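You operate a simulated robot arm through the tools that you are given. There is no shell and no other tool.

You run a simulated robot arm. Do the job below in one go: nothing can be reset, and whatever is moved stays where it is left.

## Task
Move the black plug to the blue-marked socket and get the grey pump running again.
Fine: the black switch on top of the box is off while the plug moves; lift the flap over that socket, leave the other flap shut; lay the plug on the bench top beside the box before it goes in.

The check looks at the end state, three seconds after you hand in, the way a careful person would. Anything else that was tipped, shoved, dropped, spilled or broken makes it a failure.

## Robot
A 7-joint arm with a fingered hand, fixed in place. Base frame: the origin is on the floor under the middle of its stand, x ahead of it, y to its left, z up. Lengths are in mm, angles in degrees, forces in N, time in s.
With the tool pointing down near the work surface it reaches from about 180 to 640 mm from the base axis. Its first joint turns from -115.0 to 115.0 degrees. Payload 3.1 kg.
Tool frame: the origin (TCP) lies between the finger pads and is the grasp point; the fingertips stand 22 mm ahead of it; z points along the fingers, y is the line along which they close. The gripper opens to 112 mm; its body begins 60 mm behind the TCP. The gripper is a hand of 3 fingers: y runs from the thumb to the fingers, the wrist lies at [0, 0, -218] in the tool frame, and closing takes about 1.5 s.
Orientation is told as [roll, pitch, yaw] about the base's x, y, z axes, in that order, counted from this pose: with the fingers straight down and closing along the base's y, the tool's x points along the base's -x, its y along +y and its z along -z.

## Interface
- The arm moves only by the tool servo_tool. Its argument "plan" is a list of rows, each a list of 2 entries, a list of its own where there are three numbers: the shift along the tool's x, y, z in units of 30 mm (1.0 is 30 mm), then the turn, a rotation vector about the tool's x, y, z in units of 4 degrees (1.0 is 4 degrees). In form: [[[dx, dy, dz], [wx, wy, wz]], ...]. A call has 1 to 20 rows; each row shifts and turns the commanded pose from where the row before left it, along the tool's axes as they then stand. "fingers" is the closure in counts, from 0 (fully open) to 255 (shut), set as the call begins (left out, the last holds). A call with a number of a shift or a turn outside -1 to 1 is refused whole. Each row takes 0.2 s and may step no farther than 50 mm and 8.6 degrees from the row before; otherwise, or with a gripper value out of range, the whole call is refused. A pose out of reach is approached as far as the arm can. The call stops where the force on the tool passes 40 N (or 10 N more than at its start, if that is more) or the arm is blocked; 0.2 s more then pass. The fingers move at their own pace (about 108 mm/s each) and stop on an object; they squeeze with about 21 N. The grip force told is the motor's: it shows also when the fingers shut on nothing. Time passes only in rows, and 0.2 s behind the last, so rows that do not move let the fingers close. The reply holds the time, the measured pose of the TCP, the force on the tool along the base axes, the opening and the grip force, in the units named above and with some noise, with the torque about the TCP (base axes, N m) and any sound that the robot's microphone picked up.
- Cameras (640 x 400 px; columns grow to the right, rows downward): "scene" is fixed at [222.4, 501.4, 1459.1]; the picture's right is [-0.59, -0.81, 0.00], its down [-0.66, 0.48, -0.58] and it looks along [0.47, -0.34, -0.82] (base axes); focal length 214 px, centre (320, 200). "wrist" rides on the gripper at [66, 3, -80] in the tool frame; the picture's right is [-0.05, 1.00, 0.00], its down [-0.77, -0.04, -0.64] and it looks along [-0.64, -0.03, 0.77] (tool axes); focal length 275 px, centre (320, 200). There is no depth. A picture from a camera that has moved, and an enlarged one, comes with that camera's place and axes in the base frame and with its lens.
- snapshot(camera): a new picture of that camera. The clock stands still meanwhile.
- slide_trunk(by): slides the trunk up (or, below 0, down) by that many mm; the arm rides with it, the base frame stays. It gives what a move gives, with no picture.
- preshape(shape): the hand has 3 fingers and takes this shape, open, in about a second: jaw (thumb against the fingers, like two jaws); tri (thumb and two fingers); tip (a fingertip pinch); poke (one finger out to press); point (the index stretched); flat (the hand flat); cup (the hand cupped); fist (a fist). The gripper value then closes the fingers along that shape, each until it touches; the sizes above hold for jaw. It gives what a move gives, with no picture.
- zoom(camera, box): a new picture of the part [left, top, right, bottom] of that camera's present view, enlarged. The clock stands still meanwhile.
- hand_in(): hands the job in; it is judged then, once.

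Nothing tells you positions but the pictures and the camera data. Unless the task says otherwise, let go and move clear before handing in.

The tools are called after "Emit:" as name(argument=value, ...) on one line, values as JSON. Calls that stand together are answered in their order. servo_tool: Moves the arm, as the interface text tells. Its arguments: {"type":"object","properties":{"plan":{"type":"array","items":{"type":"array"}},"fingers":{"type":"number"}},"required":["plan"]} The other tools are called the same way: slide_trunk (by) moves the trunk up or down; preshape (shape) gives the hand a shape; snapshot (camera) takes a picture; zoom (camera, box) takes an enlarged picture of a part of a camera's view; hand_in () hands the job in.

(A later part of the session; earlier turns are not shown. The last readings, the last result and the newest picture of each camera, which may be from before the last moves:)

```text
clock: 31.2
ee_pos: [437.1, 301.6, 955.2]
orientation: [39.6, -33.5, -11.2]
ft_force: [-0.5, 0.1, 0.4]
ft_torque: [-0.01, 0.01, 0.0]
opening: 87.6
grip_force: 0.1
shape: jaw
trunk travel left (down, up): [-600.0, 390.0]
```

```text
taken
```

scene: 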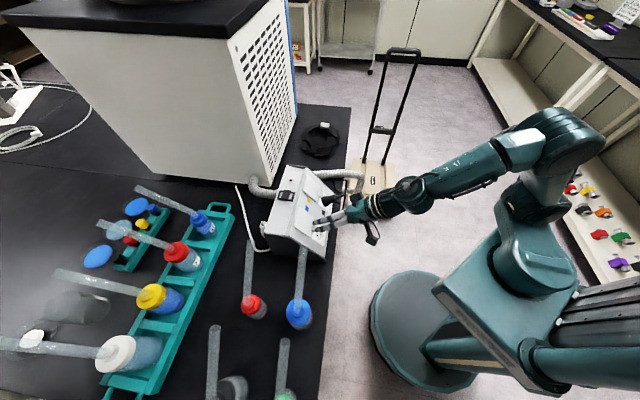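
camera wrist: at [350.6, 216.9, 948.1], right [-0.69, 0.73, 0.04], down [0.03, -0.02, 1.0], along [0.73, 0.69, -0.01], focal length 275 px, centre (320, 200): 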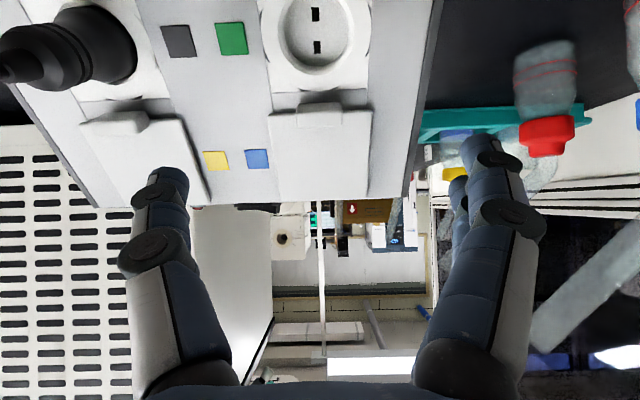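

The turn is going smoothly. I'll complete the remaining 46° and look.

Emit:
servo_tool(plan=[[[0, 0, 0], [0, 0, 0.958]], [[0, 0, 0], [0, 0, 0.958]], [[0, 0, 0], [0, 0, 0.958]], [[0, 0, 0], [0, 0, 0.958]], [[0, 0, 0], [0, 0, 0.958]], [[0, 0, 0], [0, 0, 0.958]], [[0, 0, 0], [0, 0, 0.958]], [[0, 0, 0], [0, 0, 0.958]], [[0, 0, 0], [0, 0, 0.958]], [[0, 0, 0], [0, 0, 0.958]], [[0, 0, 0], [0, 0, 0.958]], [[0, 0, 0], [0, 0, 0.958]], [[0, 0, 0], [0, 0, 0]]], fingers=130)

Emit:
snapshot(camera="wrist")

Emit:
zoom(camera="scene", box=[280, 165, 370, 255])

```text
clock: 34.0
ee_pos: [437.5, 301.1, 956.3]
orientation: [50.0, 0.1, -44.9]
ft_force: [0.4, 0.2, 0.1]
ft_torque: [0.05, 0.0, -0.03]
opening: 55.7
grip_force: 0.2
shape: jaw
trunk travel left (down, up): [-600.0, 390.0]
```

```text
taken
camera wrist: at [347.0, 304.5, 1010.5], right [0.49, 0.42, 0.77], down [0.19, -0.91, 0.38], along [0.85, -0.04, -0.52], focal length 275 px, centre (320, 200)
```

wrist: 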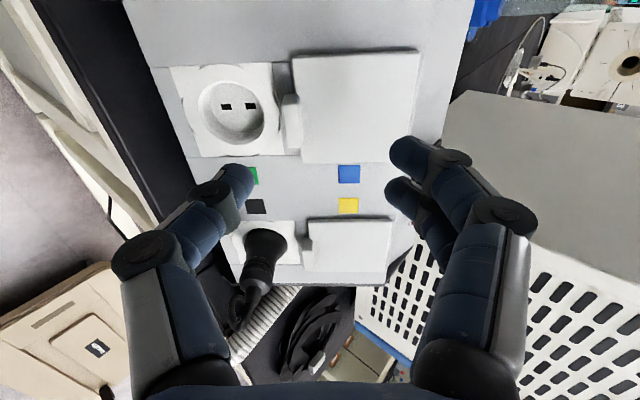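

```text
4.44 times, centred on (325, 210) of scene
camera zoom: at [222.4, 501.4, 1459.1], right [-0.59, -0.81, 0.0], down [-0.66, 0.48, -0.58], along [0.47, -0.34, -0.82], focal length 953 px, centre (298, 156)
```

zoom: 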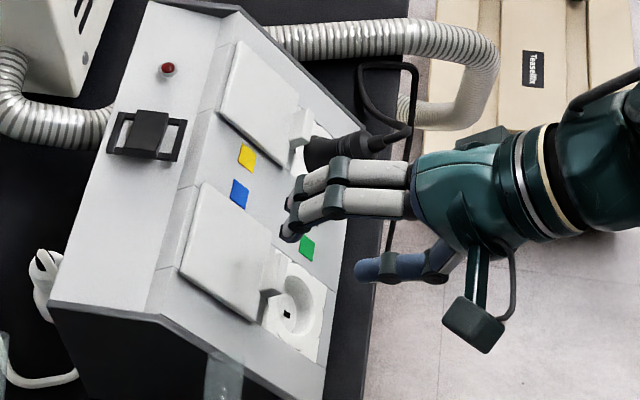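

The hand is rotated: thumb on the lower side of the tab, fingers on the upper side. I'll line up with the tab and move in to just above it.

Emit:
servo_tool(plan=[[[-0.017, -0.265, 0.833], [0, 0, 0]], [[-0.017, -0.265, 0.833], [0, 0, 0]], [[0, 0, 0], [0, 0, 0]]], fingers=165)

Emit:
zoom(camera="wrist", box=[180, 60, 460, 260])

Emit:
zoom(camera="scene", box=[290, 185, 350, 245])

```text
clock: 34.8
ee_pos: [457.5, 319.5, 911.6]
orientation: [50.0, 0.0, -44.8]
ft_force: [0.4, -0.3, 0.2]
ft_torque: [0.0, -0.02, 0.03]
opening: 40.0
grip_force: 0.0
shape: jaw
trunk travel left (down, up): [-600.0, 390.0]
```

```text
2.00 times, centred on (320, 160) of wrist
camera zoom: at [367.6, 323.1, 965.7], right [0.49, 0.42, 0.77], down [0.19, -0.91, 0.38], along [0.85, -0.04, -0.52], focal length 551 px, centre (320, 280)
```

zoom: 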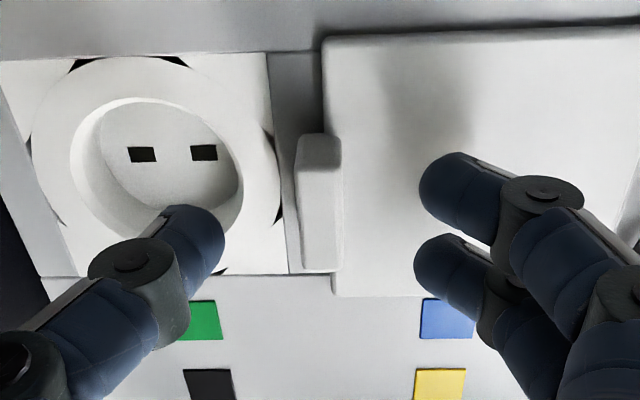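

```text
6.67 times, centred on (320, 215) of scene
camera zoom: at [222.4, 501.4, 1459.1], right [-0.59, -0.81, 0.0], down [-0.66, 0.48, -0.58], along [0.47, -0.34, -0.82], focal length 1430 px, centre (320, 100)
```

zoom: 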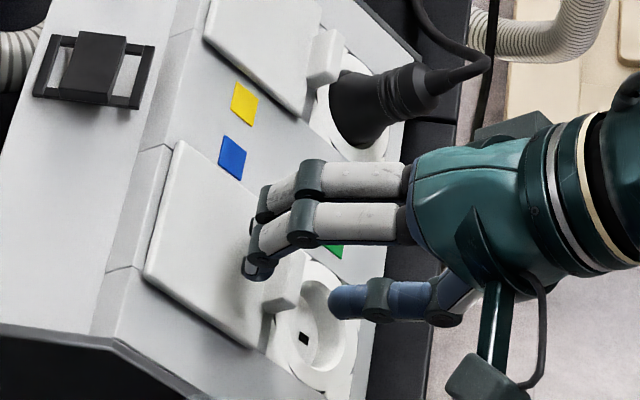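

The tab is centred between thumb and fingers. I'll narrow the opening to about 22 mm and advance 12 mm.

Emit:
servo_tool(plan=[[[0, 0, 0], [0, 0, 0]], [[0, 0, 0], [0, 0, 0]], [[0, 0, 0], [0, 0, 0]], [[0, 0.02, 0.2], [0, 0, 0]], [[0, 0, 0.2], [0, 0, 0]], [[0, 0, 0], [0, 0, 0]]], fingers=204)

Emit:
zoom(camera="wrist", box=[180, 60, 460, 260])

Emit:
zoom(camera="scene", box=[290, 185, 350, 245])

```text
clock: 36.2
ee_pos: [463.4, 324.7, 905.5]
orientation: [50.1, -0.1, -45.0]
ft_force: [-2.0, -3.6, 6.6]
ft_torque: [0.13, -0.13, -0.04]
opening: 23.3
grip_force: 0.0
shape: jaw
trunk travel left (down, up): [-600.0, 390.0]
```

```text
2.00 times, centred on (320, 160) of wrist
camera zoom: at [373.7, 329.0, 959.9], right [0.48, 0.42, 0.77], down [0.18, -0.91, 0.38], along [0.85, -0.04, -0.52], focal length 551 px, centre (320, 280)
```

zoom: 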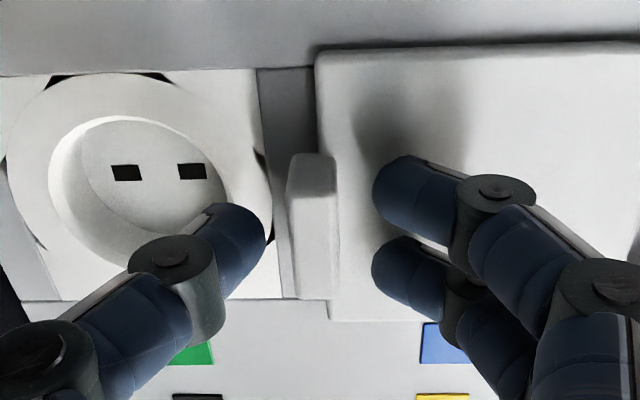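

```text
6.67 times, centred on (320, 215) of scene
camera zoom: at [222.4, 501.4, 1459.1], right [-0.59, -0.81, 0.0], down [-0.66, 0.48, -0.58], along [0.47, -0.34, -0.82], focal length 1430 px, centre (320, 100)
```

zoom: 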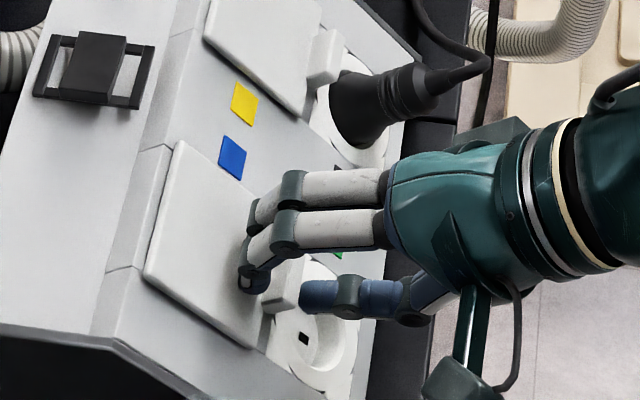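

The fingertips lightly touch the flap face, with the tab between them and the thumb. Closing now.

Emit:
servo_tool(plan=[[[0, 0, 0], [0, 0, 0]], [[0, 0, 0], [0, 0, 0]], [[0, 0, 0], [0, 0, 0]], [[0, 0, 0], [0, 0, 0]], [[0, 0, 0], [0, 0, 0]], [[0, 0, 0], [0, 0, 0]]], fingers=255)

Emit:
zoom(camera="wrist", box=[180, 60, 460, 260])

Emit:
zoom(camera="scene", box=[290, 185, 350, 245])

```text
clock: 37.6
ee_pos: [464.2, 324.8, 905.1]
orientation: [49.9, -0.1, -44.9]
ft_force: [-7.9, -7.8, -7.9]
ft_torque: [-0.11, 0.09, -0.03]
opening: 9.3
grip_force: 21.3
shape: jaw
trunk travel left (down, up): [-600.0, 390.0]
```

```text
2.00 times, centred on (320, 160) of wrist
camera zoom: at [374.0, 329.5, 958.3], right [0.49, 0.42, 0.76], down [0.19, -0.91, 0.38], along [0.85, -0.04, -0.52], focal length 551 px, centre (320, 280)
```

zoom: 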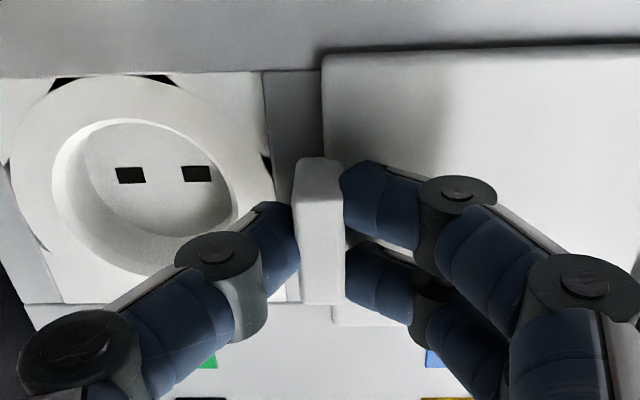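

```text
6.67 times, centred on (320, 215) of scene
camera zoom: at [222.4, 501.4, 1459.1], right [-0.59, -0.81, 0.0], down [-0.66, 0.48, -0.58], along [0.47, -0.34, -0.82], focal length 1430 px, centre (320, 100)
```

zoom: 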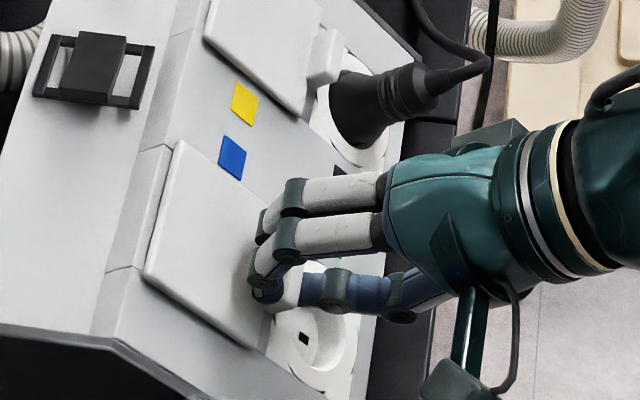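

The tab is held firmly at 9.3 mm. I'll swing the flap up in an arc about its upper edge, turning the hand along with it.

Emit:
servo_tool(plan=[[[0, 0.07, -0.158], [1, 0, 0]], [[0, 0.07, -0.158], [1, 0, 0]], [[0, 0.07, -0.158], [1, 0, 0]], [[0, 0.07, -0.158], [1, 0, 0]], [[0, 0.07, -0.158], [1, 0, 0]]])

Emit:
zoom(camera="wrist", box=[180, 60, 460, 260])

Emit:
zoom(camera="scene", box=[290, 185, 350, 245])

```text
clock: 38.8
ee_pos: [458.1, 319.9, 930.1]
orientation: [29.9, 0.0, -44.9]
ft_force: [-9.9, -9.4, -7.2]
ft_torque: [-0.21, 0.18, 0.0]
opening: 8.2
grip_force: 20.4
shape: jaw
trunk travel left (down, up): [-600.0, 390.0]
```

```text
2.00 times, centred on (320, 160) of wrist
camera zoom: at [383.3, 338.9, 1000.3], right [0.64, 0.58, 0.5], down [0.3, -0.79, 0.53], along [0.7, -0.19, -0.68], focal length 551 px, centre (320, 280)
```

zoom: 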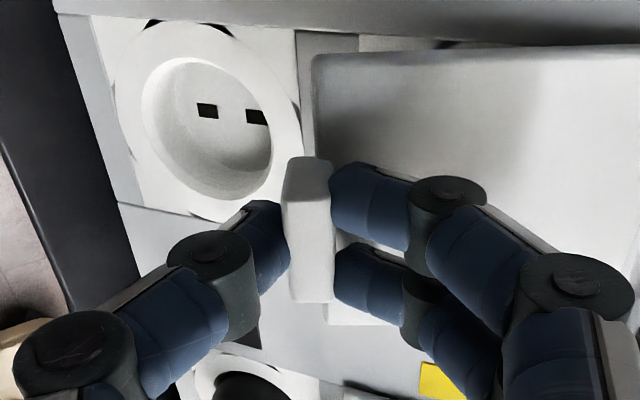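

```text
6.67 times, centred on (320, 215) of scene
camera zoom: at [222.4, 501.4, 1459.1], right [-0.59, -0.81, 0.0], down [-0.66, 0.48, -0.58], along [0.47, -0.34, -0.82], focal length 1430 px, centre (320, 100)
```

zoom: 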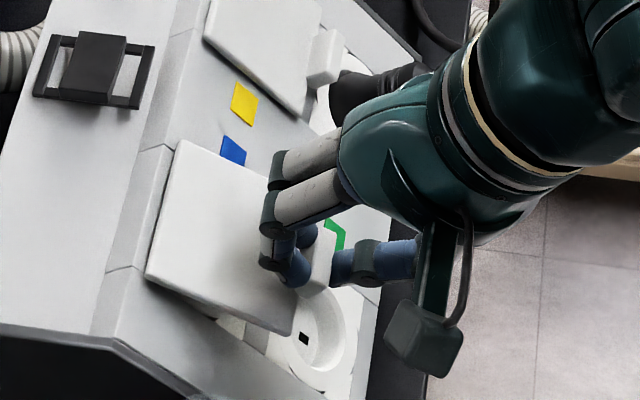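

The flap is opening with the hand. There's a mild push toward the hinge, so I'll ease that component and continue the swing.

Emit:
servo_tool(plan=[[[0, 0.035, -0.158], [1, 0, 0]], [[0, 0.045, -0.158], [1, 0, 0]], [[0, 0.055, -0.158], [1, 0, 0]], [[0, 0.055, -0.158], [1, 0, 0]], [[0, 0.055, -0.158], [1, 0, 0]], [[0, 0.055, -0.158], [1, 0, 0]], [[0, 0.055, -0.158], [1, 0, 0]]])

Emit:
zoom(camera="wrist", box=[180, 60, 460, 260])

Emit:
zoom(camera="scene", box=[280, 165, 360, 245])

```text
clock: 40.4
ee_pos: [458.1, 318.5, 965.0]
orientation: [2.0, 0.0, -45.0]
ft_force: [-7.6, -9.2, -0.6]
ft_torque: [-0.1, 0.11, 0.02]
opening: 8.2
grip_force: 21.2
shape: jaw
trunk travel left (down, up): [-600.0, 390.0]
```

```text
2.00 times, centred on (320, 160) of wrist
camera zoom: at [409.7, 365.9, 1044.2], right [0.74, 0.67, 0.04], down [0.5, -0.59, 0.63], along [0.45, -0.45, -0.77], focal length 551 px, centre (320, 280)
```

zoom: 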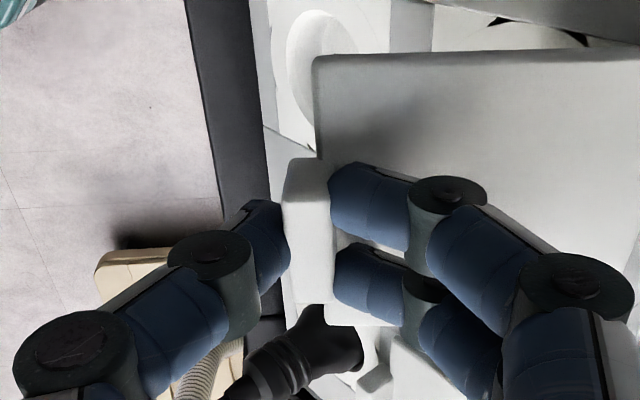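

```text
5.00 times, centred on (320, 205) of scene
camera zoom: at [222.4, 501.4, 1459.1], right [-0.59, -0.81, 0.0], down [-0.66, 0.48, -0.58], along [0.47, -0.34, -0.82], focal length 1072 px, centre (320, 175)
```

zoom: 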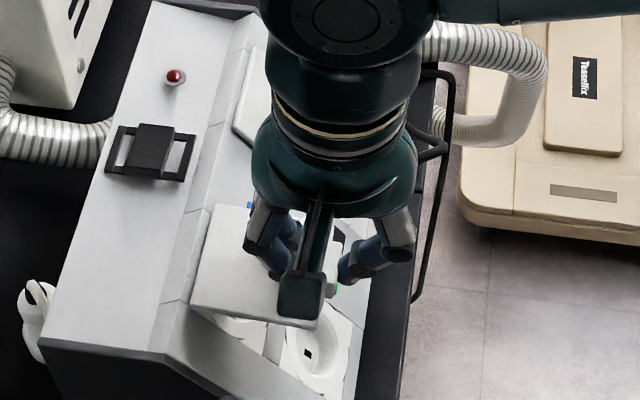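

The flap is now level, about 48° open, with the hand vertical. I'll continue the swing by 20° more, easing slightly away from the hinge.

Emit:
servo_tool(plan=[[[0, -0.02, -0.158], [1, 0, 0]], [[0, 0.03, -0.158], [1, 0, 0]], [[0, 0.045, -0.158], [1, 0, 0]], [[0, 0.045, -0.158], [1, 0, 0]], [[0, 0.045, -0.158], [1, 0, 0]]])

Emit:
zoom(camera="scene", box=[270, 155, 370, 255])

```text
clock: 41.6
ee_pos: [461.8, 322.7, 980.8]
orientation: [-14.0, 0.0, -44.8]
ft_force: [-1.9, -4.0, 2.1]
ft_torque: [-0.03, 0.05, -0.02]
opening: 8.1
grip_force: 21.0
shape: jaw
out of reach, approached as far as the arm can: row 5
trunk travel left (down, up): [-600.0, 390.0]
```

```text
4.00 times, centred on (320, 205) of scene
camera zoom: at [222.4, 501.4, 1459.1], right [-0.59, -0.81, 0.0], down [-0.66, 0.48, -0.58], along [0.47, -0.34, -0.82], focal length 858 px, centre (320, 180)
```

zoom: 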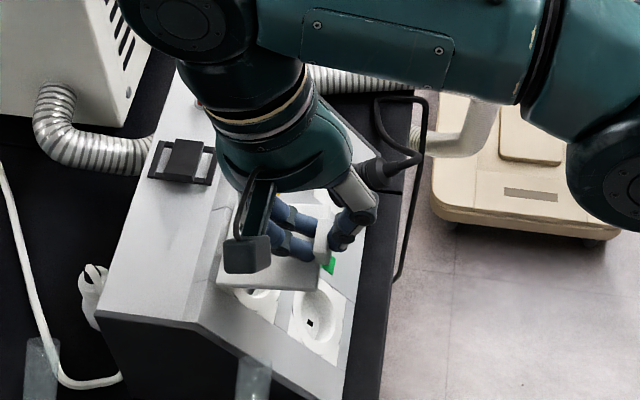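

The wrist is at its limit here, with the flap roughly 64° open. I'll release gently and see if the flap stays put.

Emit:
servo_tool(plan=[[[0, 0, 0], [0, 0, 0]], [[0, 0, 0], [0, 0, 0]], [[0, 0, 0], [0, 0, 0]], [[0, 0, 0], [0, 0, 0]], [[0, 0, 0], [0, 0, 0]]], fingers=170)

Emit:
zoom(camera="scene", box=[270, 155, 370, 255])

Emit:
snapshot(camera="wrist")

```text
clock: 42.8
ee_pos: [461.0, 323.9, 980.1]
orientation: [-14.1, 0.1, -44.9]
ft_force: [0.2, 0.2, -0.6]
ft_torque: [-0.01, -0.01, 0.0]
opening: 37.1
grip_force: 0.1
shape: jaw
trunk travel left (down, up): [-600.0, 390.0]
```

```text
4.00 times, centred on (320, 205) of scene
camera zoom: at [222.4, 501.4, 1459.1], right [-0.59, -0.81, 0.0], down [-0.66, 0.48, -0.58], along [0.47, -0.34, -0.82], focal length 858 px, centre (320, 180)
```

zoom: 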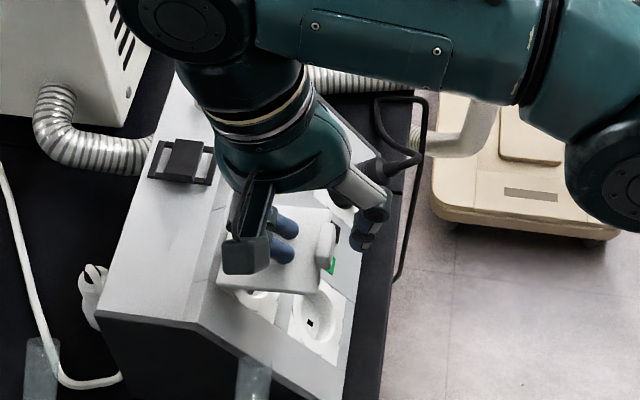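

```text
taken
camera wrist: at [429.2, 386.0, 1058.1], right [0.72, 0.65, -0.24], down [0.63, -0.46, 0.63], along [0.3, -0.6, -0.74], focal length 275 px, centre (320, 200)
```

wrist: 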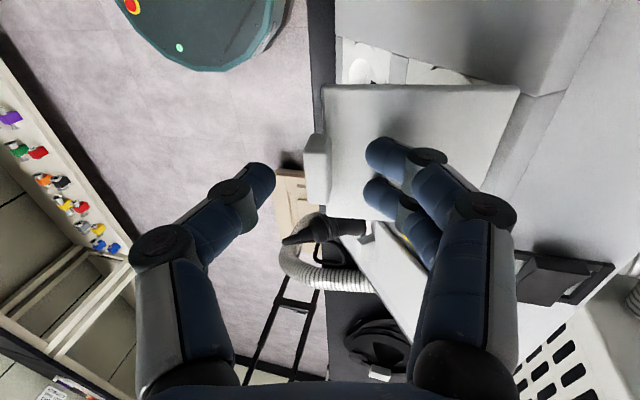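

The flap stays where I left it, so the hinge holds by friction. It needs to open further to clear the plug path, so I'll back the hand off toward the robot, reset its orientation, and push the flap on over with the thumb.

Emit:
servo_tool(plan=[[[0, -0.16, -0.647], [0, 0, 0]], [[0, -0.16, -0.647], [0, 0, 0]], [[0, -0.862, 0.216], [-1, 0, 0]], [[0, -0.862, 0.1], [-1, 0, 0]], [[0, -0.862, 0.05], [-1, 0, 0]], [[0, -0.6, 0], [-1, 0, 0]], [[0, 0, 0], [-1, 0, 0]], [[0, 0, 0], [-1, 0, 0]], [[0, 0, 0], [-1, 0, 0]], [[0, 0, 0], [-1, 0, 0]], [[0, 0, 0], [-1, 0, 0]], [[0, 0, 0], [-1, 0, 0]], [[0, 0, 0], [-1, 0, 0]], [[0, 0, 0], [-1, 0, 0]], [[0, 0, 0], [-1, 0, 0]], [[0, 0, 0], [-1, 0, 0]], [[0, 0, 0], [-1, 0, 0]], [[0, 0, 0], [-1, 0, 0]]], fingers=150)

Emit:
zoom(camera="scene", box=[250, 140, 390, 260])

```text
clock: 46.6
ee_pos: [387.3, 249.7, 1015.5]
orientation: [50.1, 0.1, -44.8]
ft_force: [0.0, 0.7, -0.5]
ft_torque: [-0.02, 0.01, 0.0]
opening: 45.7
grip_force: 0.0
shape: jaw
out of reach, approached as far as the arm can: row 1, 2
trunk travel left (down, up): [-600.0, 390.0]
```

```text
3.33 times, centred on (320, 200) of scene
camera zoom: at [222.4, 501.4, 1459.1], right [-0.59, -0.81, 0.0], down [-0.66, 0.48, -0.58], along [0.47, -0.34, -0.82], focal length 715 px, centre (320, 200)
```

zoom: 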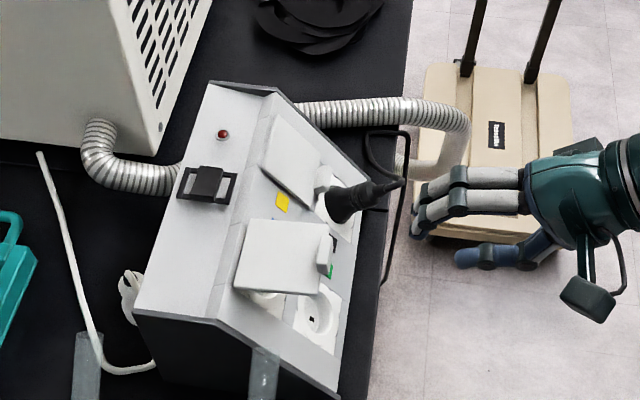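

The flap is holding at about 60° open. I'll turn the hand back by 90° and tilt it nearly level, ready to slip the thumb under the flap.

Emit:
servo_tool(plan=[[[0, 0, 0], [0, 0, -1]], [[0, 0, 0], [0, 0, -1]], [[0, 0, 0], [0, 0, -1]], [[0, 0, 0], [0, 0, -1]], [[0, 0, 0], [0, 0, -1]], [[0, 0, 0], [0, 0, -1]], [[0, 0, 0], [0, 0, -1]], [[0, 0, 0], [0, 0, -1]], [[0, 0, 0], [0, 0, -1]], [[0, 0, 0], [0, 0, -1]], [[0, 0, 0], [0, 0, -1]], [[0, 0, 0], [0, 0, -1]], [[0, 0, 0], [0, 0, -1]], [[0, 0, 0], [0, 0, -1]], [[0, 0, 0], [0, 0, -1]], [[0, 0, 0], [0, 0, -1]], [[0, 0, 0], [0, 0, -1]], [[0, 0, 0], [0, 0, -1]], [[0, 0, 0], [0, 0, -1]], [[0, 0, 0], [0, 0, -1]]])

Emit:
preshape(shape="poke")

Emit:
servo_tool(plan=[[[0, 0, 0], [0, 0, -0.83]], [[0, 0, 0], [0, 0, -0.83]], [[0, 0, 0], [0, 0, -0.83]], [[0, 0, 0], [0, -1, 0]], [[0, 0, 0], [0, -1, 0]], [[0, 0, 0], [0, -1, 0]], [[0, 0, 0], [0, -1, 0]], [[0, 0, 0], [0, -1, 0]], [[0, 0, 0], [0, -1, 0]], [[0, 0, 0], [0, -1, 0]], [[0, 0, 0], [0, 0, 0]]])

Emit:
snapshot(camera="wrist")

Emit:
zoom(camera="scene", box=[250, 140, 390, 260])

```text
clock: 50.8
ee_pos: [386.5, 249.4, 1014.9]
orientation: [11.5, -49.0, 29.9]
ft_force: [0.2, 0.6, -1.0]
ft_torque: [0.0, -0.01, 0.0]
opening: 45.7
grip_force: 0.0
shape: jaw
trunk travel left (down, up): [-600.0, 390.0]
```

```text
clock: 51.7
ee_pos: [387.2, 250.0, 1014.4]
orientation: [11.7, -49.0, 29.7]
ft_force: [0.0, 1.0, 0.6]
ft_torque: [0.0, 0.0, -0.04]
opening: 0.1
grip_force: 0.0
shape: poke
trunk travel left (down, up): [-600.0, 390.0]
```

```text
clock: 54.1
ee_pos: [389.9, 246.0, 1013.8]
orientation: [-2.7, -74.3, 46.8]
ft_force: [-0.4, -0.2, 0.0]
ft_torque: [0.02, -0.02, 0.01]
opening: 0.0
grip_force: 0.1
shape: poke
out of reach, approached as far as the arm can: row 5
trunk travel left (down, up): [-600.0, 390.0]
```

```text
taken
camera wrist: at [318.3, 180.4, 970.6], right [-0.69, 0.72, 0.03], down [-0.27, -0.3, 0.91], along [0.67, 0.62, 0.4], focal length 275 px, centre (320, 200)
```

wrist: 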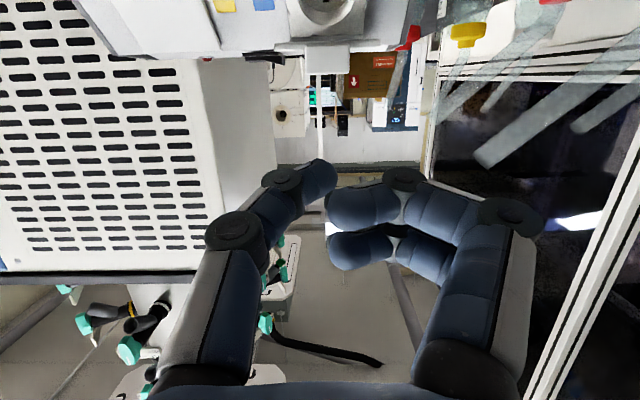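

```text
3.33 times, centred on (320, 200) of scene
camera zoom: at [222.4, 501.4, 1459.1], right [-0.59, -0.81, 0.0], down [-0.66, 0.48, -0.58], along [0.47, -0.34, -0.82], focal length 715 px, centre (320, 200)
```

zoom: 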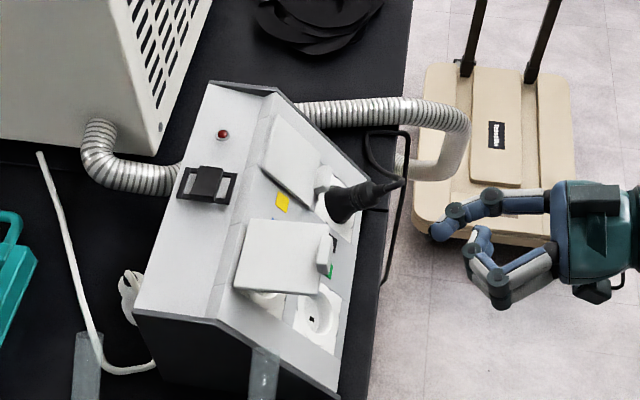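

The flap still holds. I'll lower and move forward so the thumb is level with the gap below the flap.

Emit:
servo_tool(plan=[[[0.82, 0.03, 0.629], [0, 0, 0]], [[0.82, 0.03, 0.629], [0, 0, 0]], [[0.82, 0.03, 0.629], [0, 0, 0]], [[0, 0, 0], [0, 0, 0]]])

Emit:
snapshot(camera="wrist")

Emit:
zoom(camera="scene", box=[270, 160, 370, 250])

```text
clock: 55.1
ee_pos: [414.3, 271.1, 927.4]
orientation: [-2.6, -74.3, 46.7]
ft_force: [-0.4, 0.2, -0.8]
ft_torque: [0.01, 0.03, 0.0]
opening: 0.2
grip_force: 0.0
shape: poke
trunk travel left (down, up): [-600.0, 390.0]
```

```text
taken
camera wrist: at [342.3, 205.8, 884.9], right [-0.69, 0.73, 0.03], down [-0.27, -0.3, 0.91], along [0.67, 0.62, 0.4], focal length 275 px, centre (320, 200)
```

wrist: 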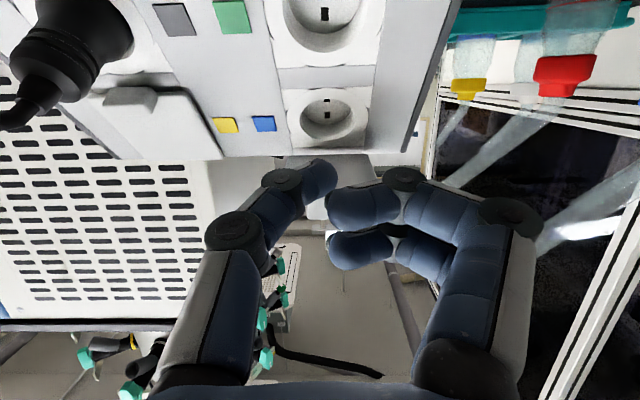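

```text
4.44 times, centred on (320, 205) of scene
camera zoom: at [222.4, 501.4, 1459.1], right [-0.59, -0.81, 0.0], down [-0.66, 0.48, -0.58], along [0.47, -0.34, -0.82], focal length 953 px, centre (320, 178)
```

zoom: 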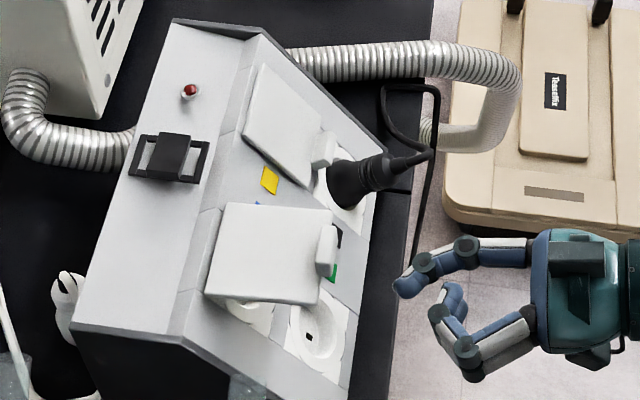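

The blue socket is now visible, with the same hole orientation as the green one. I'll slide the thumb forward under the flap, below its underside at about z = 950.

Emit:
servo_tool(plan=[[[-0.248, 0.03, 0.761], [0, 0, 0]], [[-0.248, 0.03, 0.761], [0, 0, 0]], [[-0.248, 0.03, 0.761], [0, 0, 0]], [[0, 0, 0], [0, 0, 0]]])

Emit:
snapshot(camera="wrist")

Emit:
zoom(camera="scene", box=[270, 160, 370, 250])

```text
clock: 56.1
ee_pos: [465.3, 323.6, 929.8]
orientation: [-2.8, -74.4, 46.9]
ft_force: [0.6, 0.5, 0.1]
ft_torque: [-0.02, -0.02, 0.02]
opening: 0.0
grip_force: 0.1
shape: poke
trunk travel left (down, up): [-600.0, 390.0]
```

```text
taken
camera wrist: at [392.5, 258.4, 887.3], right [-0.69, 0.73, 0.03], down [-0.27, -0.3, 0.91], along [0.67, 0.62, 0.4], focal length 275 px, centre (320, 200)
```

wrist: 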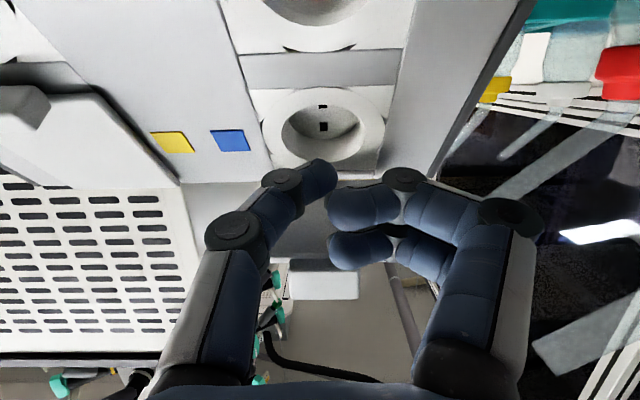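

```text
4.44 times, centred on (320, 205) of scene
camera zoom: at [222.4, 501.4, 1459.1], right [-0.59, -0.81, 0.0], down [-0.66, 0.48, -0.58], along [0.47, -0.34, -0.82], focal length 953 px, centre (320, 178)
```

zoom: 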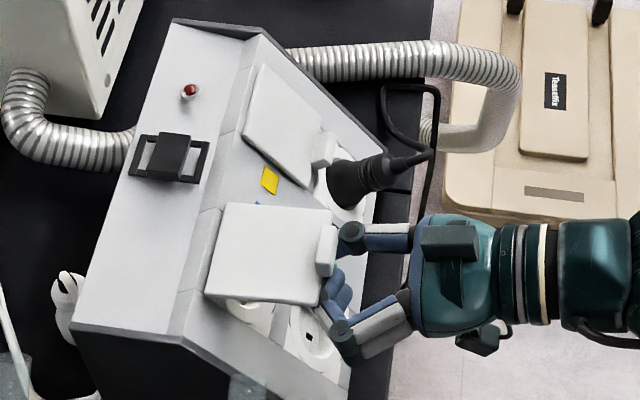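

The thumb tip is under the flap near its hinge. Now lifting upward.

Emit:
servo_tool(plan=[[[-0.257, 0, -0.072], [0, 0, 0]], [[-0.257, 0, -0.072], [0, 0, 0]], [[-0.257, 0, -0.072], [0, 0, 0]], [[-0.257, 0, -0.072], [0, 0, 0]], [[0, 0, 0], [0, 0, 0]]])

Emit:
zoom(camera="scene", box=[270, 160, 370, 250])

```text
clock: 57.3
ee_pos: [462.9, 324.2, 961.4]
orientation: [-2.8, -74.3, 46.9]
ft_force: [0.2, 0.6, 0.4]
ft_torque: [-0.01, -0.03, 0.0]
opening: 0.0
grip_force: 0.1
shape: poke
trunk travel left (down, up): [-600.0, 390.0]
```

```text
4.44 times, centred on (320, 205) of scene
camera zoom: at [222.4, 501.4, 1459.1], right [-0.59, -0.81, 0.0], down [-0.66, 0.48, -0.58], along [0.47, -0.34, -0.82], focal length 953 px, centre (320, 178)
```

zoom: 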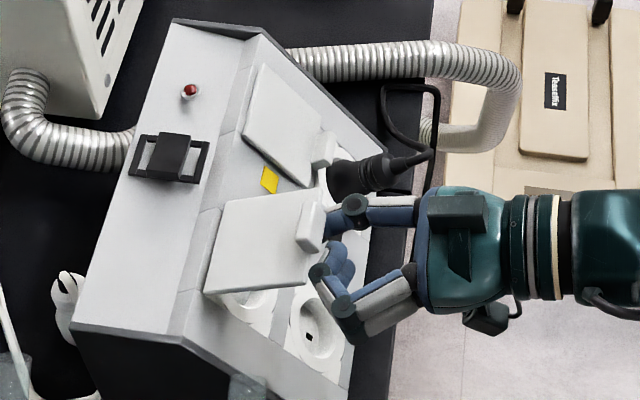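

The flap rises with almost no resistance. I'll continue up and over in an arc around the hinge.

Emit:
servo_tool(plan=[[[-0.275, 0, -0.008], [0, 0, 0]], [[-0.284, 0, 0.024], [0, 0, 0]], [[-0.238, 0, 0.107], [0, 0, 0]], [[-0.191, 0, 0.189], [0, 0, 0]], [[-0.145, 0, 0.271], [0, 0, 0]], [[-0.081, 0, 0.289], [0, 0, 0]], [[0, 0, 0], [0, 0, 0]]])

Emit:
zoom(camera="scene", box=[270, 160, 370, 250])

```text
clock: 58.7
ee_pos: [484.8, 341.6, 982.3]
orientation: [-2.9, -73.0, 46.8]
ft_force: [-18.6, -22.9, -9.1]
ft_torque: [-0.2, 0.11, 0.11]
opening: 0.0
grip_force: 0.0
shape: poke
trunk travel left (down, up): [-600.0, 390.0]
stopped in row 7: the force on the tool passed its limit at 42 N (the readings are from after the stop); the commanded pose is now the measured one
```

```text
4.44 times, centred on (320, 205) of scene
camera zoom: at [222.4, 501.4, 1459.1], right [-0.59, -0.81, 0.0], down [-0.66, 0.48, -0.58], along [0.47, -0.34, -0.82], focal length 953 px, centre (320, 178)
```

zoom: 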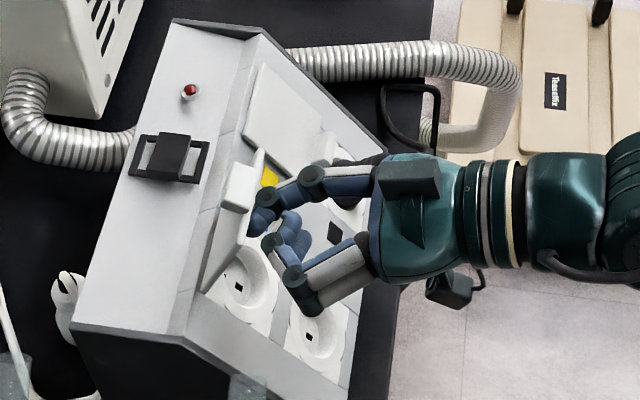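

The flap has reached its stop, nearly upright, and the box hasn't moved. I'll withdraw straight back and check that the flap stays open.

Emit:
servo_tool(plan=[[[0.15, 0, -0.55], [0, 0, 0]], [[0.2, 0, -0.75], [0, 0, 0]], [[0.2, 0, -0.75], [0, 0, 0]], [[0.2, 0, -0.75], [0, 0, 0]], [[0, 0, 0], [0, 0, 0]]])

Emit:
zoom(camera="scene", box=[270, 160, 370, 250])

Emit:
snapshot(camera="wrist")

```text
clock: 59.9
ee_pos: [425.4, 284.4, 986.0]
orientation: [-2.8, -73.3, 46.6]
ft_force: [-0.5, -0.5, -0.3]
ft_torque: [0.04, -0.04, 0.04]
opening: 0.0
grip_force: 0.0
shape: poke
trunk travel left (down, up): [-600.0, 390.0]
```

```text
4.44 times, centred on (320, 205) of scene
camera zoom: at [222.4, 501.4, 1459.1], right [-0.59, -0.81, 0.0], down [-0.66, 0.48, -0.58], along [0.47, -0.34, -0.82], focal length 953 px, centre (320, 178)
```

zoom: 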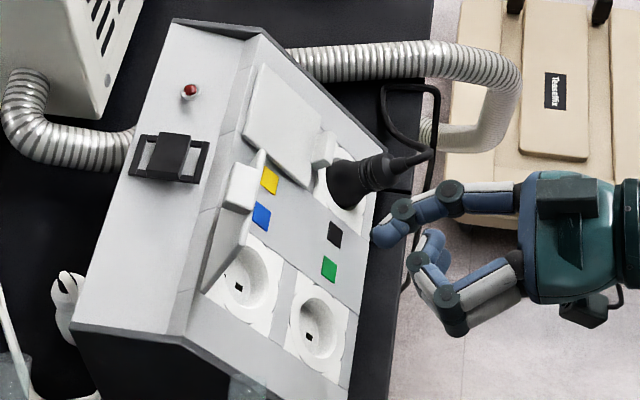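

```text
taken
camera wrist: at [352.7, 218.5, 945.5], right [-0.68, 0.73, 0.03], down [-0.26, -0.29, 0.92], along [0.68, 0.62, 0.39], focal length 275 px, centre (320, 200)
```

wrist: 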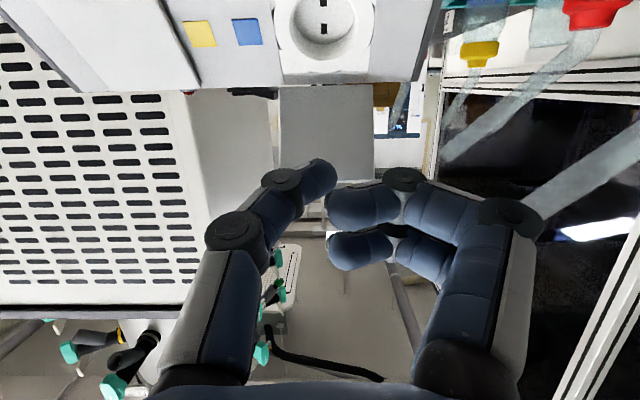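

The flap stays fully open and the blue socket is exposed. Next is the plug; I'll bring the hand level with it for a close look at its shape and the cable route.

Emit:
servo_tool(plan=[[[0, 0, 0], [0, 0.97, 0]], [[0, 0, 0], [0, 0.97, 0]], [[0, 0, 0], [0, 0.97, 0]], [[0, 0, 0], [0, 0.97, 0]], [[0, 0, 0], [0, 0.97, 0]], [[0, 0, 0], [0, 0.97, 0]], [[0.336, -0.819, -0.131], [0, 0, 0]], [[0.336, -0.819, -0.131], [0, 0, 0]], [[0.336, -0.819, -0.131], [0, 0, 0]], [[0.336, -0.819, -0.131], [0, 0, 0]], [[0.336, -0.819, -0.131], [0, 0, 0]], [[0, 0, 0], [0, 0, 0]]])

Emit:
preshape(shape="jaw")

Emit:
snapshot(camera="wrist")

Emit:
zoom(camera="scene", box=[300, 150, 390, 230])

```text
clock: 62.5
ee_pos: [477.2, 162.3, 962.0]
orientation: [-1.2, -50.0, 45.2]
ft_force: [-0.2, 0.5, 0.5]
ft_torque: [-0.05, 0.01, -0.01]
opening: 0.0
grip_force: 0.0
shape: poke
trunk travel left (down, up): [-600.0, 390.0]
```

```text
clock: 63.4
ee_pos: [476.3, 162.1, 961.1]
orientation: [-1.3, -50.1, 44.9]
ft_force: [-1.1, -0.4, -0.5]
ft_torque: [0.0, 0.01, 0.01]
opening: 111.9
grip_force: 0.0
shape: jaw
trunk travel left (down, up): [-600.0, 390.0]
```

```text
taken
camera wrist: at [397.7, 91.9, 962.5], right [-0.67, 0.74, 0.02], down [0.02, -0.01, 1.0], along [0.74, 0.67, -0.01], focal length 275 px, centre (320, 200)
```

wrist: 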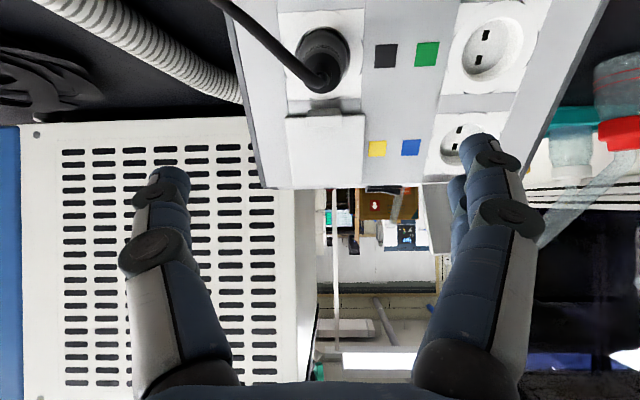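

```text
5.00 times, centred on (345, 190) of scene
camera zoom: at [222.4, 501.4, 1459.1], right [-0.59, -0.81, 0.0], down [-0.66, 0.48, -0.58], along [0.47, -0.34, -0.82], focal length 1072 px, centre (195, 250)
```

zoom: 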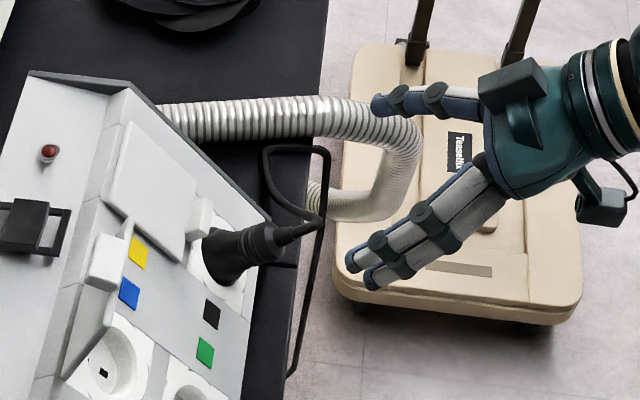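

Now the plug is nearly straight ahead. Zooming in on the plug and cable.

Emit:
zoom(camera="wrist", box=[200, 0, 440, 130])

Emit:
zoom(camera="scene", box=[325, 170, 375, 215])

```text
2.67 times, centred on (320, 65) of wrist
camera zoom: at [397.7, 91.9, 962.5], right [-0.67, 0.74, 0.02], down [0.02, -0.01, 1.0], along [0.74, 0.67, -0.01], focal length 734 px, centre (320, 560)
```

zoom: 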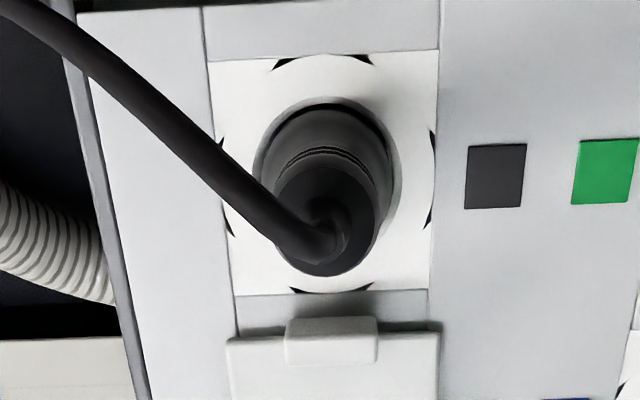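

```text
8.89 times, centred on (350, 192) of scene
camera zoom: at [222.4, 501.4, 1459.1], right [-0.59, -0.81, 0.0], down [-0.66, 0.48, -0.58], along [0.47, -0.34, -0.82], focal length 1906 px, centre (53, 267)
```

zoom: 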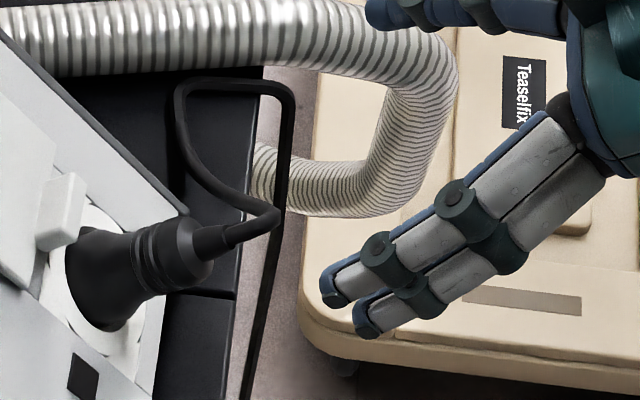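

The plug body stands about 40 mm out from the panel, with its cable leaving toward the far side and down. Before pulling, I need a free spot on the bench beside the box, so I'll look at both sides.

Emit:
zoom(camera="scene", box=[200, 220, 360, 340])

Emit:
zoom(camera="scene", box=[280, 90, 400, 190])

Emit:
snapshot(camera="scene")

```text
3.33 times, centred on (280, 280) of scene
camera zoom: at [222.4, 501.4, 1459.1], right [-0.59, -0.81, 0.0], down [-0.66, 0.48, -0.58], along [0.47, -0.34, -0.82], focal length 715 px, centre (453, -67)
```

zoom: 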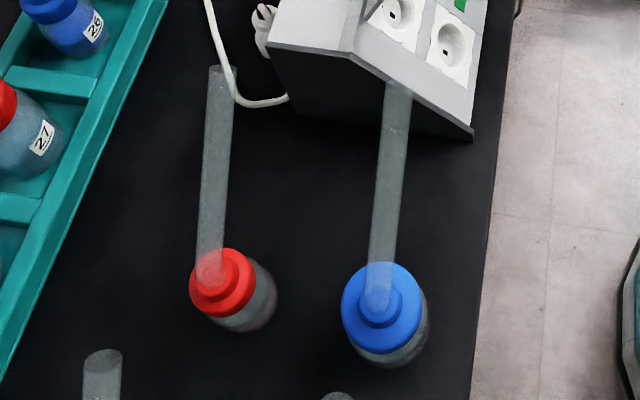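

```text
4.00 times, centred on (340, 140) of scene
camera zoom: at [222.4, 501.4, 1459.1], right [-0.59, -0.81, 0.0], down [-0.66, 0.48, -0.58], along [0.47, -0.34, -0.82], focal length 858 px, centre (240, 440)
```

zoom: 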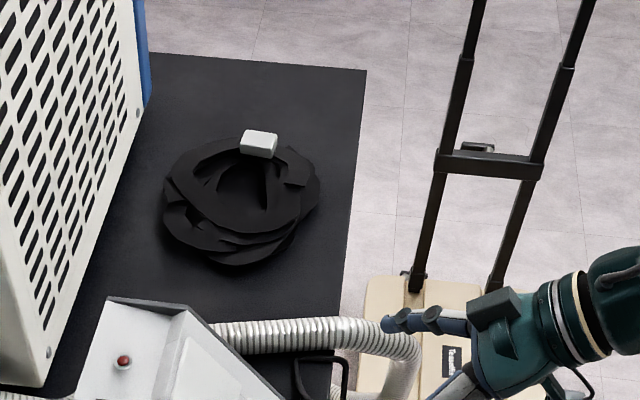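

```text
taken
```

scene: 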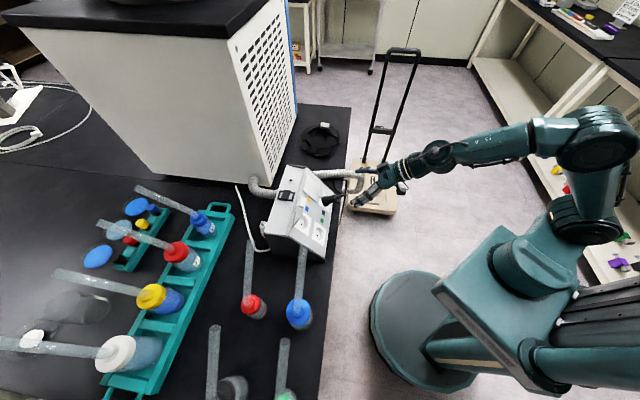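

The cable leaves toward the far side and low, so a grip closing sideways will clear it. On the near side of the box there's about 140 mm of free bench before the blue-capped bottle, which will be the lay-down spot. I'll line up with the plug at a 42° tilt.

Emit:
servo_tool(plan=[[[0, 0, 0], [-0.165, 1, 0]], [[0, 0, 0], [-0.165, 1, 0]], [[0.013, 0, 0.755], [0, 0, 0]], [[0.013, 0, 0.755], [0, 0, 0]], [[0, 0, 0], [0, 0, 0]]], fingers=40)

Emit:
snapshot(camera="wrist")

Emit:
zoom(camera="scene", box=[300, 150, 390, 230])

```text
clock: 64.6
ee_pos: [497.7, 184.2, 927.4]
orientation: [0.1, -42.1, 44.9]
ft_force: [0.6, 0.4, -0.4]
ft_torque: [0.0, -0.02, 0.0]
opening: 94.6
grip_force: 0.1
shape: jaw
trunk travel left (down, up): [-600.0, 390.0]
```

```text
taken
camera wrist: at [420.6, 112.1, 943.0], right [-0.68, 0.73, 0.03], down [0.13, 0.08, 0.99], along [0.72, 0.68, -0.15], focal length 275 px, centre (320, 200)
```

wrist: 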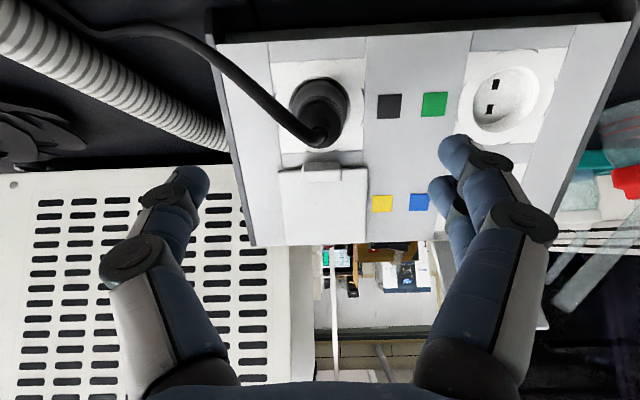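

```text
5.00 times, centred on (345, 190) of scene
camera zoom: at [222.4, 501.4, 1459.1], right [-0.59, -0.81, 0.0], down [-0.66, 0.48, -0.58], along [0.47, -0.34, -0.82], focal length 1072 px, centre (195, 250)
```

zoom: 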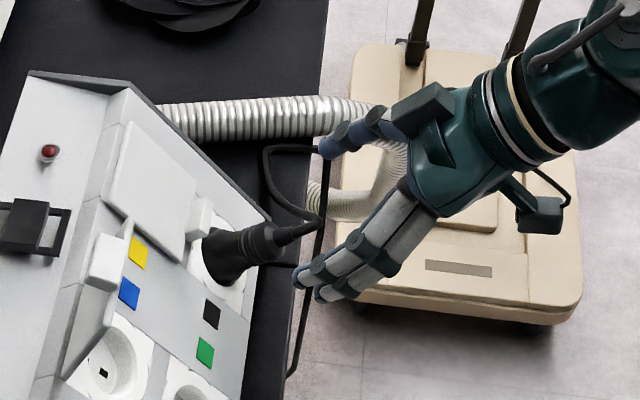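

Well centred on the plug. Advancing most of the way, then a check.

Emit:
servo_tool(plan=[[[0, 0, 0.8], [0, 0, 0]], [[0, 0, 0.8], [0, 0, 0]], [[0, 0, 0.3], [0, 0, 0]], [[0, 0, 0], [0, 0, 0]]])

Emit:
snapshot(camera="wrist")

Emit:
zoom(camera="scene", box=[300, 150, 390, 230])

```text
clock: 65.6
ee_pos: [523.4, 211.2, 885.1]
orientation: [0.1, -42.0, 44.8]
ft_force: [0.6, -0.1, -0.1]
ft_torque: [0.02, -0.03, -0.02]
opening: 94.6
grip_force: 0.2
shape: jaw
trunk travel left (down, up): [-600.0, 390.0]
```

```text
taken
camera wrist: at [447.8, 139.4, 900.3], right [-0.68, 0.73, 0.03], down [0.13, 0.08, 0.99], along [0.72, 0.68, -0.15], focal length 275 px, centre (320, 200)
```

wrist: 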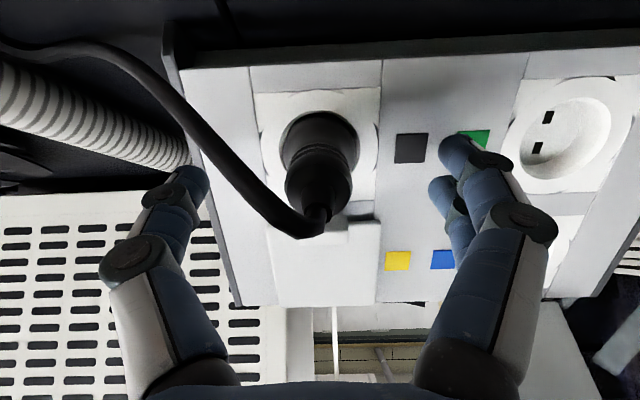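

```text
5.00 times, centred on (345, 190) of scene
camera zoom: at [222.4, 501.4, 1459.1], right [-0.59, -0.81, 0.0], down [-0.66, 0.48, -0.58], along [0.47, -0.34, -0.82], focal length 1072 px, centre (195, 250)
```

zoom: 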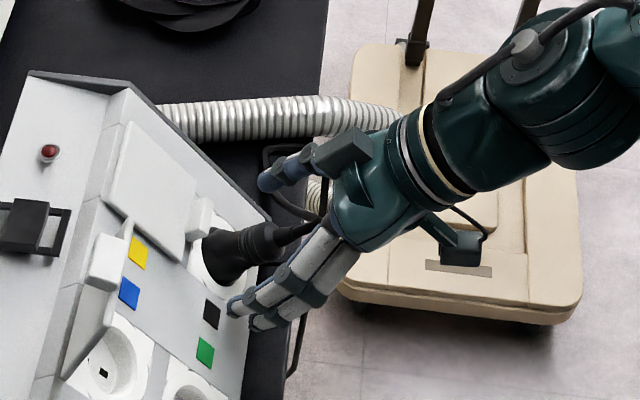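

Advancing the last 17 mm and closing on the plug body.

Emit:
servo_tool(plan=[[[0, 0, 0.3], [0, 0, 0]], [[0, 0, 0.27], [0, 0, 0]], [[0, 0, 0], [0, 0, 0]]])

Emit:
servo_tool(plan=[[[0, 0, 0], [0, 0, 0]], [[0, 0, 0], [0, 0, 0]], [[0, 0, 0], [0, 0, 0]], [[0, 0, 0], [0, 0, 0]], [[0, 0, 0], [0, 0, 0]], [[0, 0, 0], [0, 0, 0]]], fingers=255)

Emit:
snapshot(camera="wrist")

Emit:
zoom(camera="scene", box=[310, 160, 370, 220])

```text
clock: 66.4
ee_pos: [532.4, 218.6, 872.9]
orientation: [0.1, -42.0, 44.9]
ft_force: [0.6, -0.8, -0.2]
ft_torque: [0.02, 0.0, -0.01]
opening: 94.6
grip_force: 0.1
shape: jaw
trunk travel left (down, up): [-600.0, 390.0]
```

```text
clock: 67.8
ee_pos: [531.4, 218.3, 872.7]
orientation: [0.1, -42.1, 45.0]
ft_force: [-3.7, -2.7, -1.0]
ft_torque: [0.04, 0.15, 0.1]
opening: 19.3
grip_force: 20.7
shape: jaw
trunk travel left (down, up): [-600.0, 390.0]
```

```text
taken
camera wrist: at [454.9, 147.0, 887.9], right [-0.68, 0.73, 0.03], down [0.13, 0.08, 0.99], along [0.72, 0.68, -0.15], focal length 275 px, centre (320, 200)
```

wrist: 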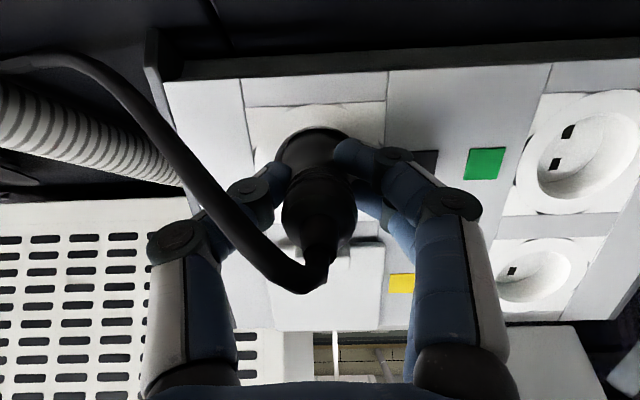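

```text
6.67 times, centred on (340, 190) of scene
camera zoom: at [222.4, 501.4, 1459.1], right [-0.59, -0.81, 0.0], down [-0.66, 0.48, -0.58], along [0.47, -0.34, -0.82], focal length 1430 px, centre (187, 267)
```

zoom: 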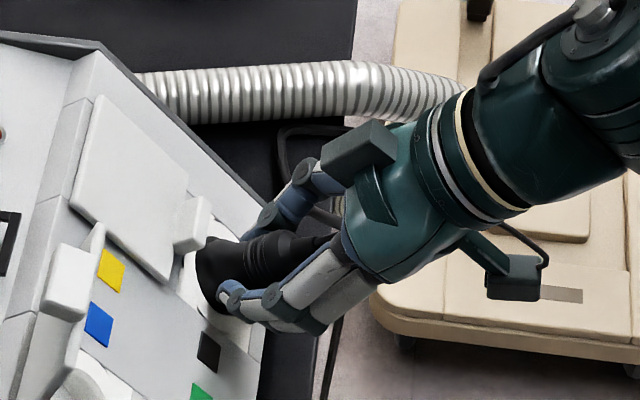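

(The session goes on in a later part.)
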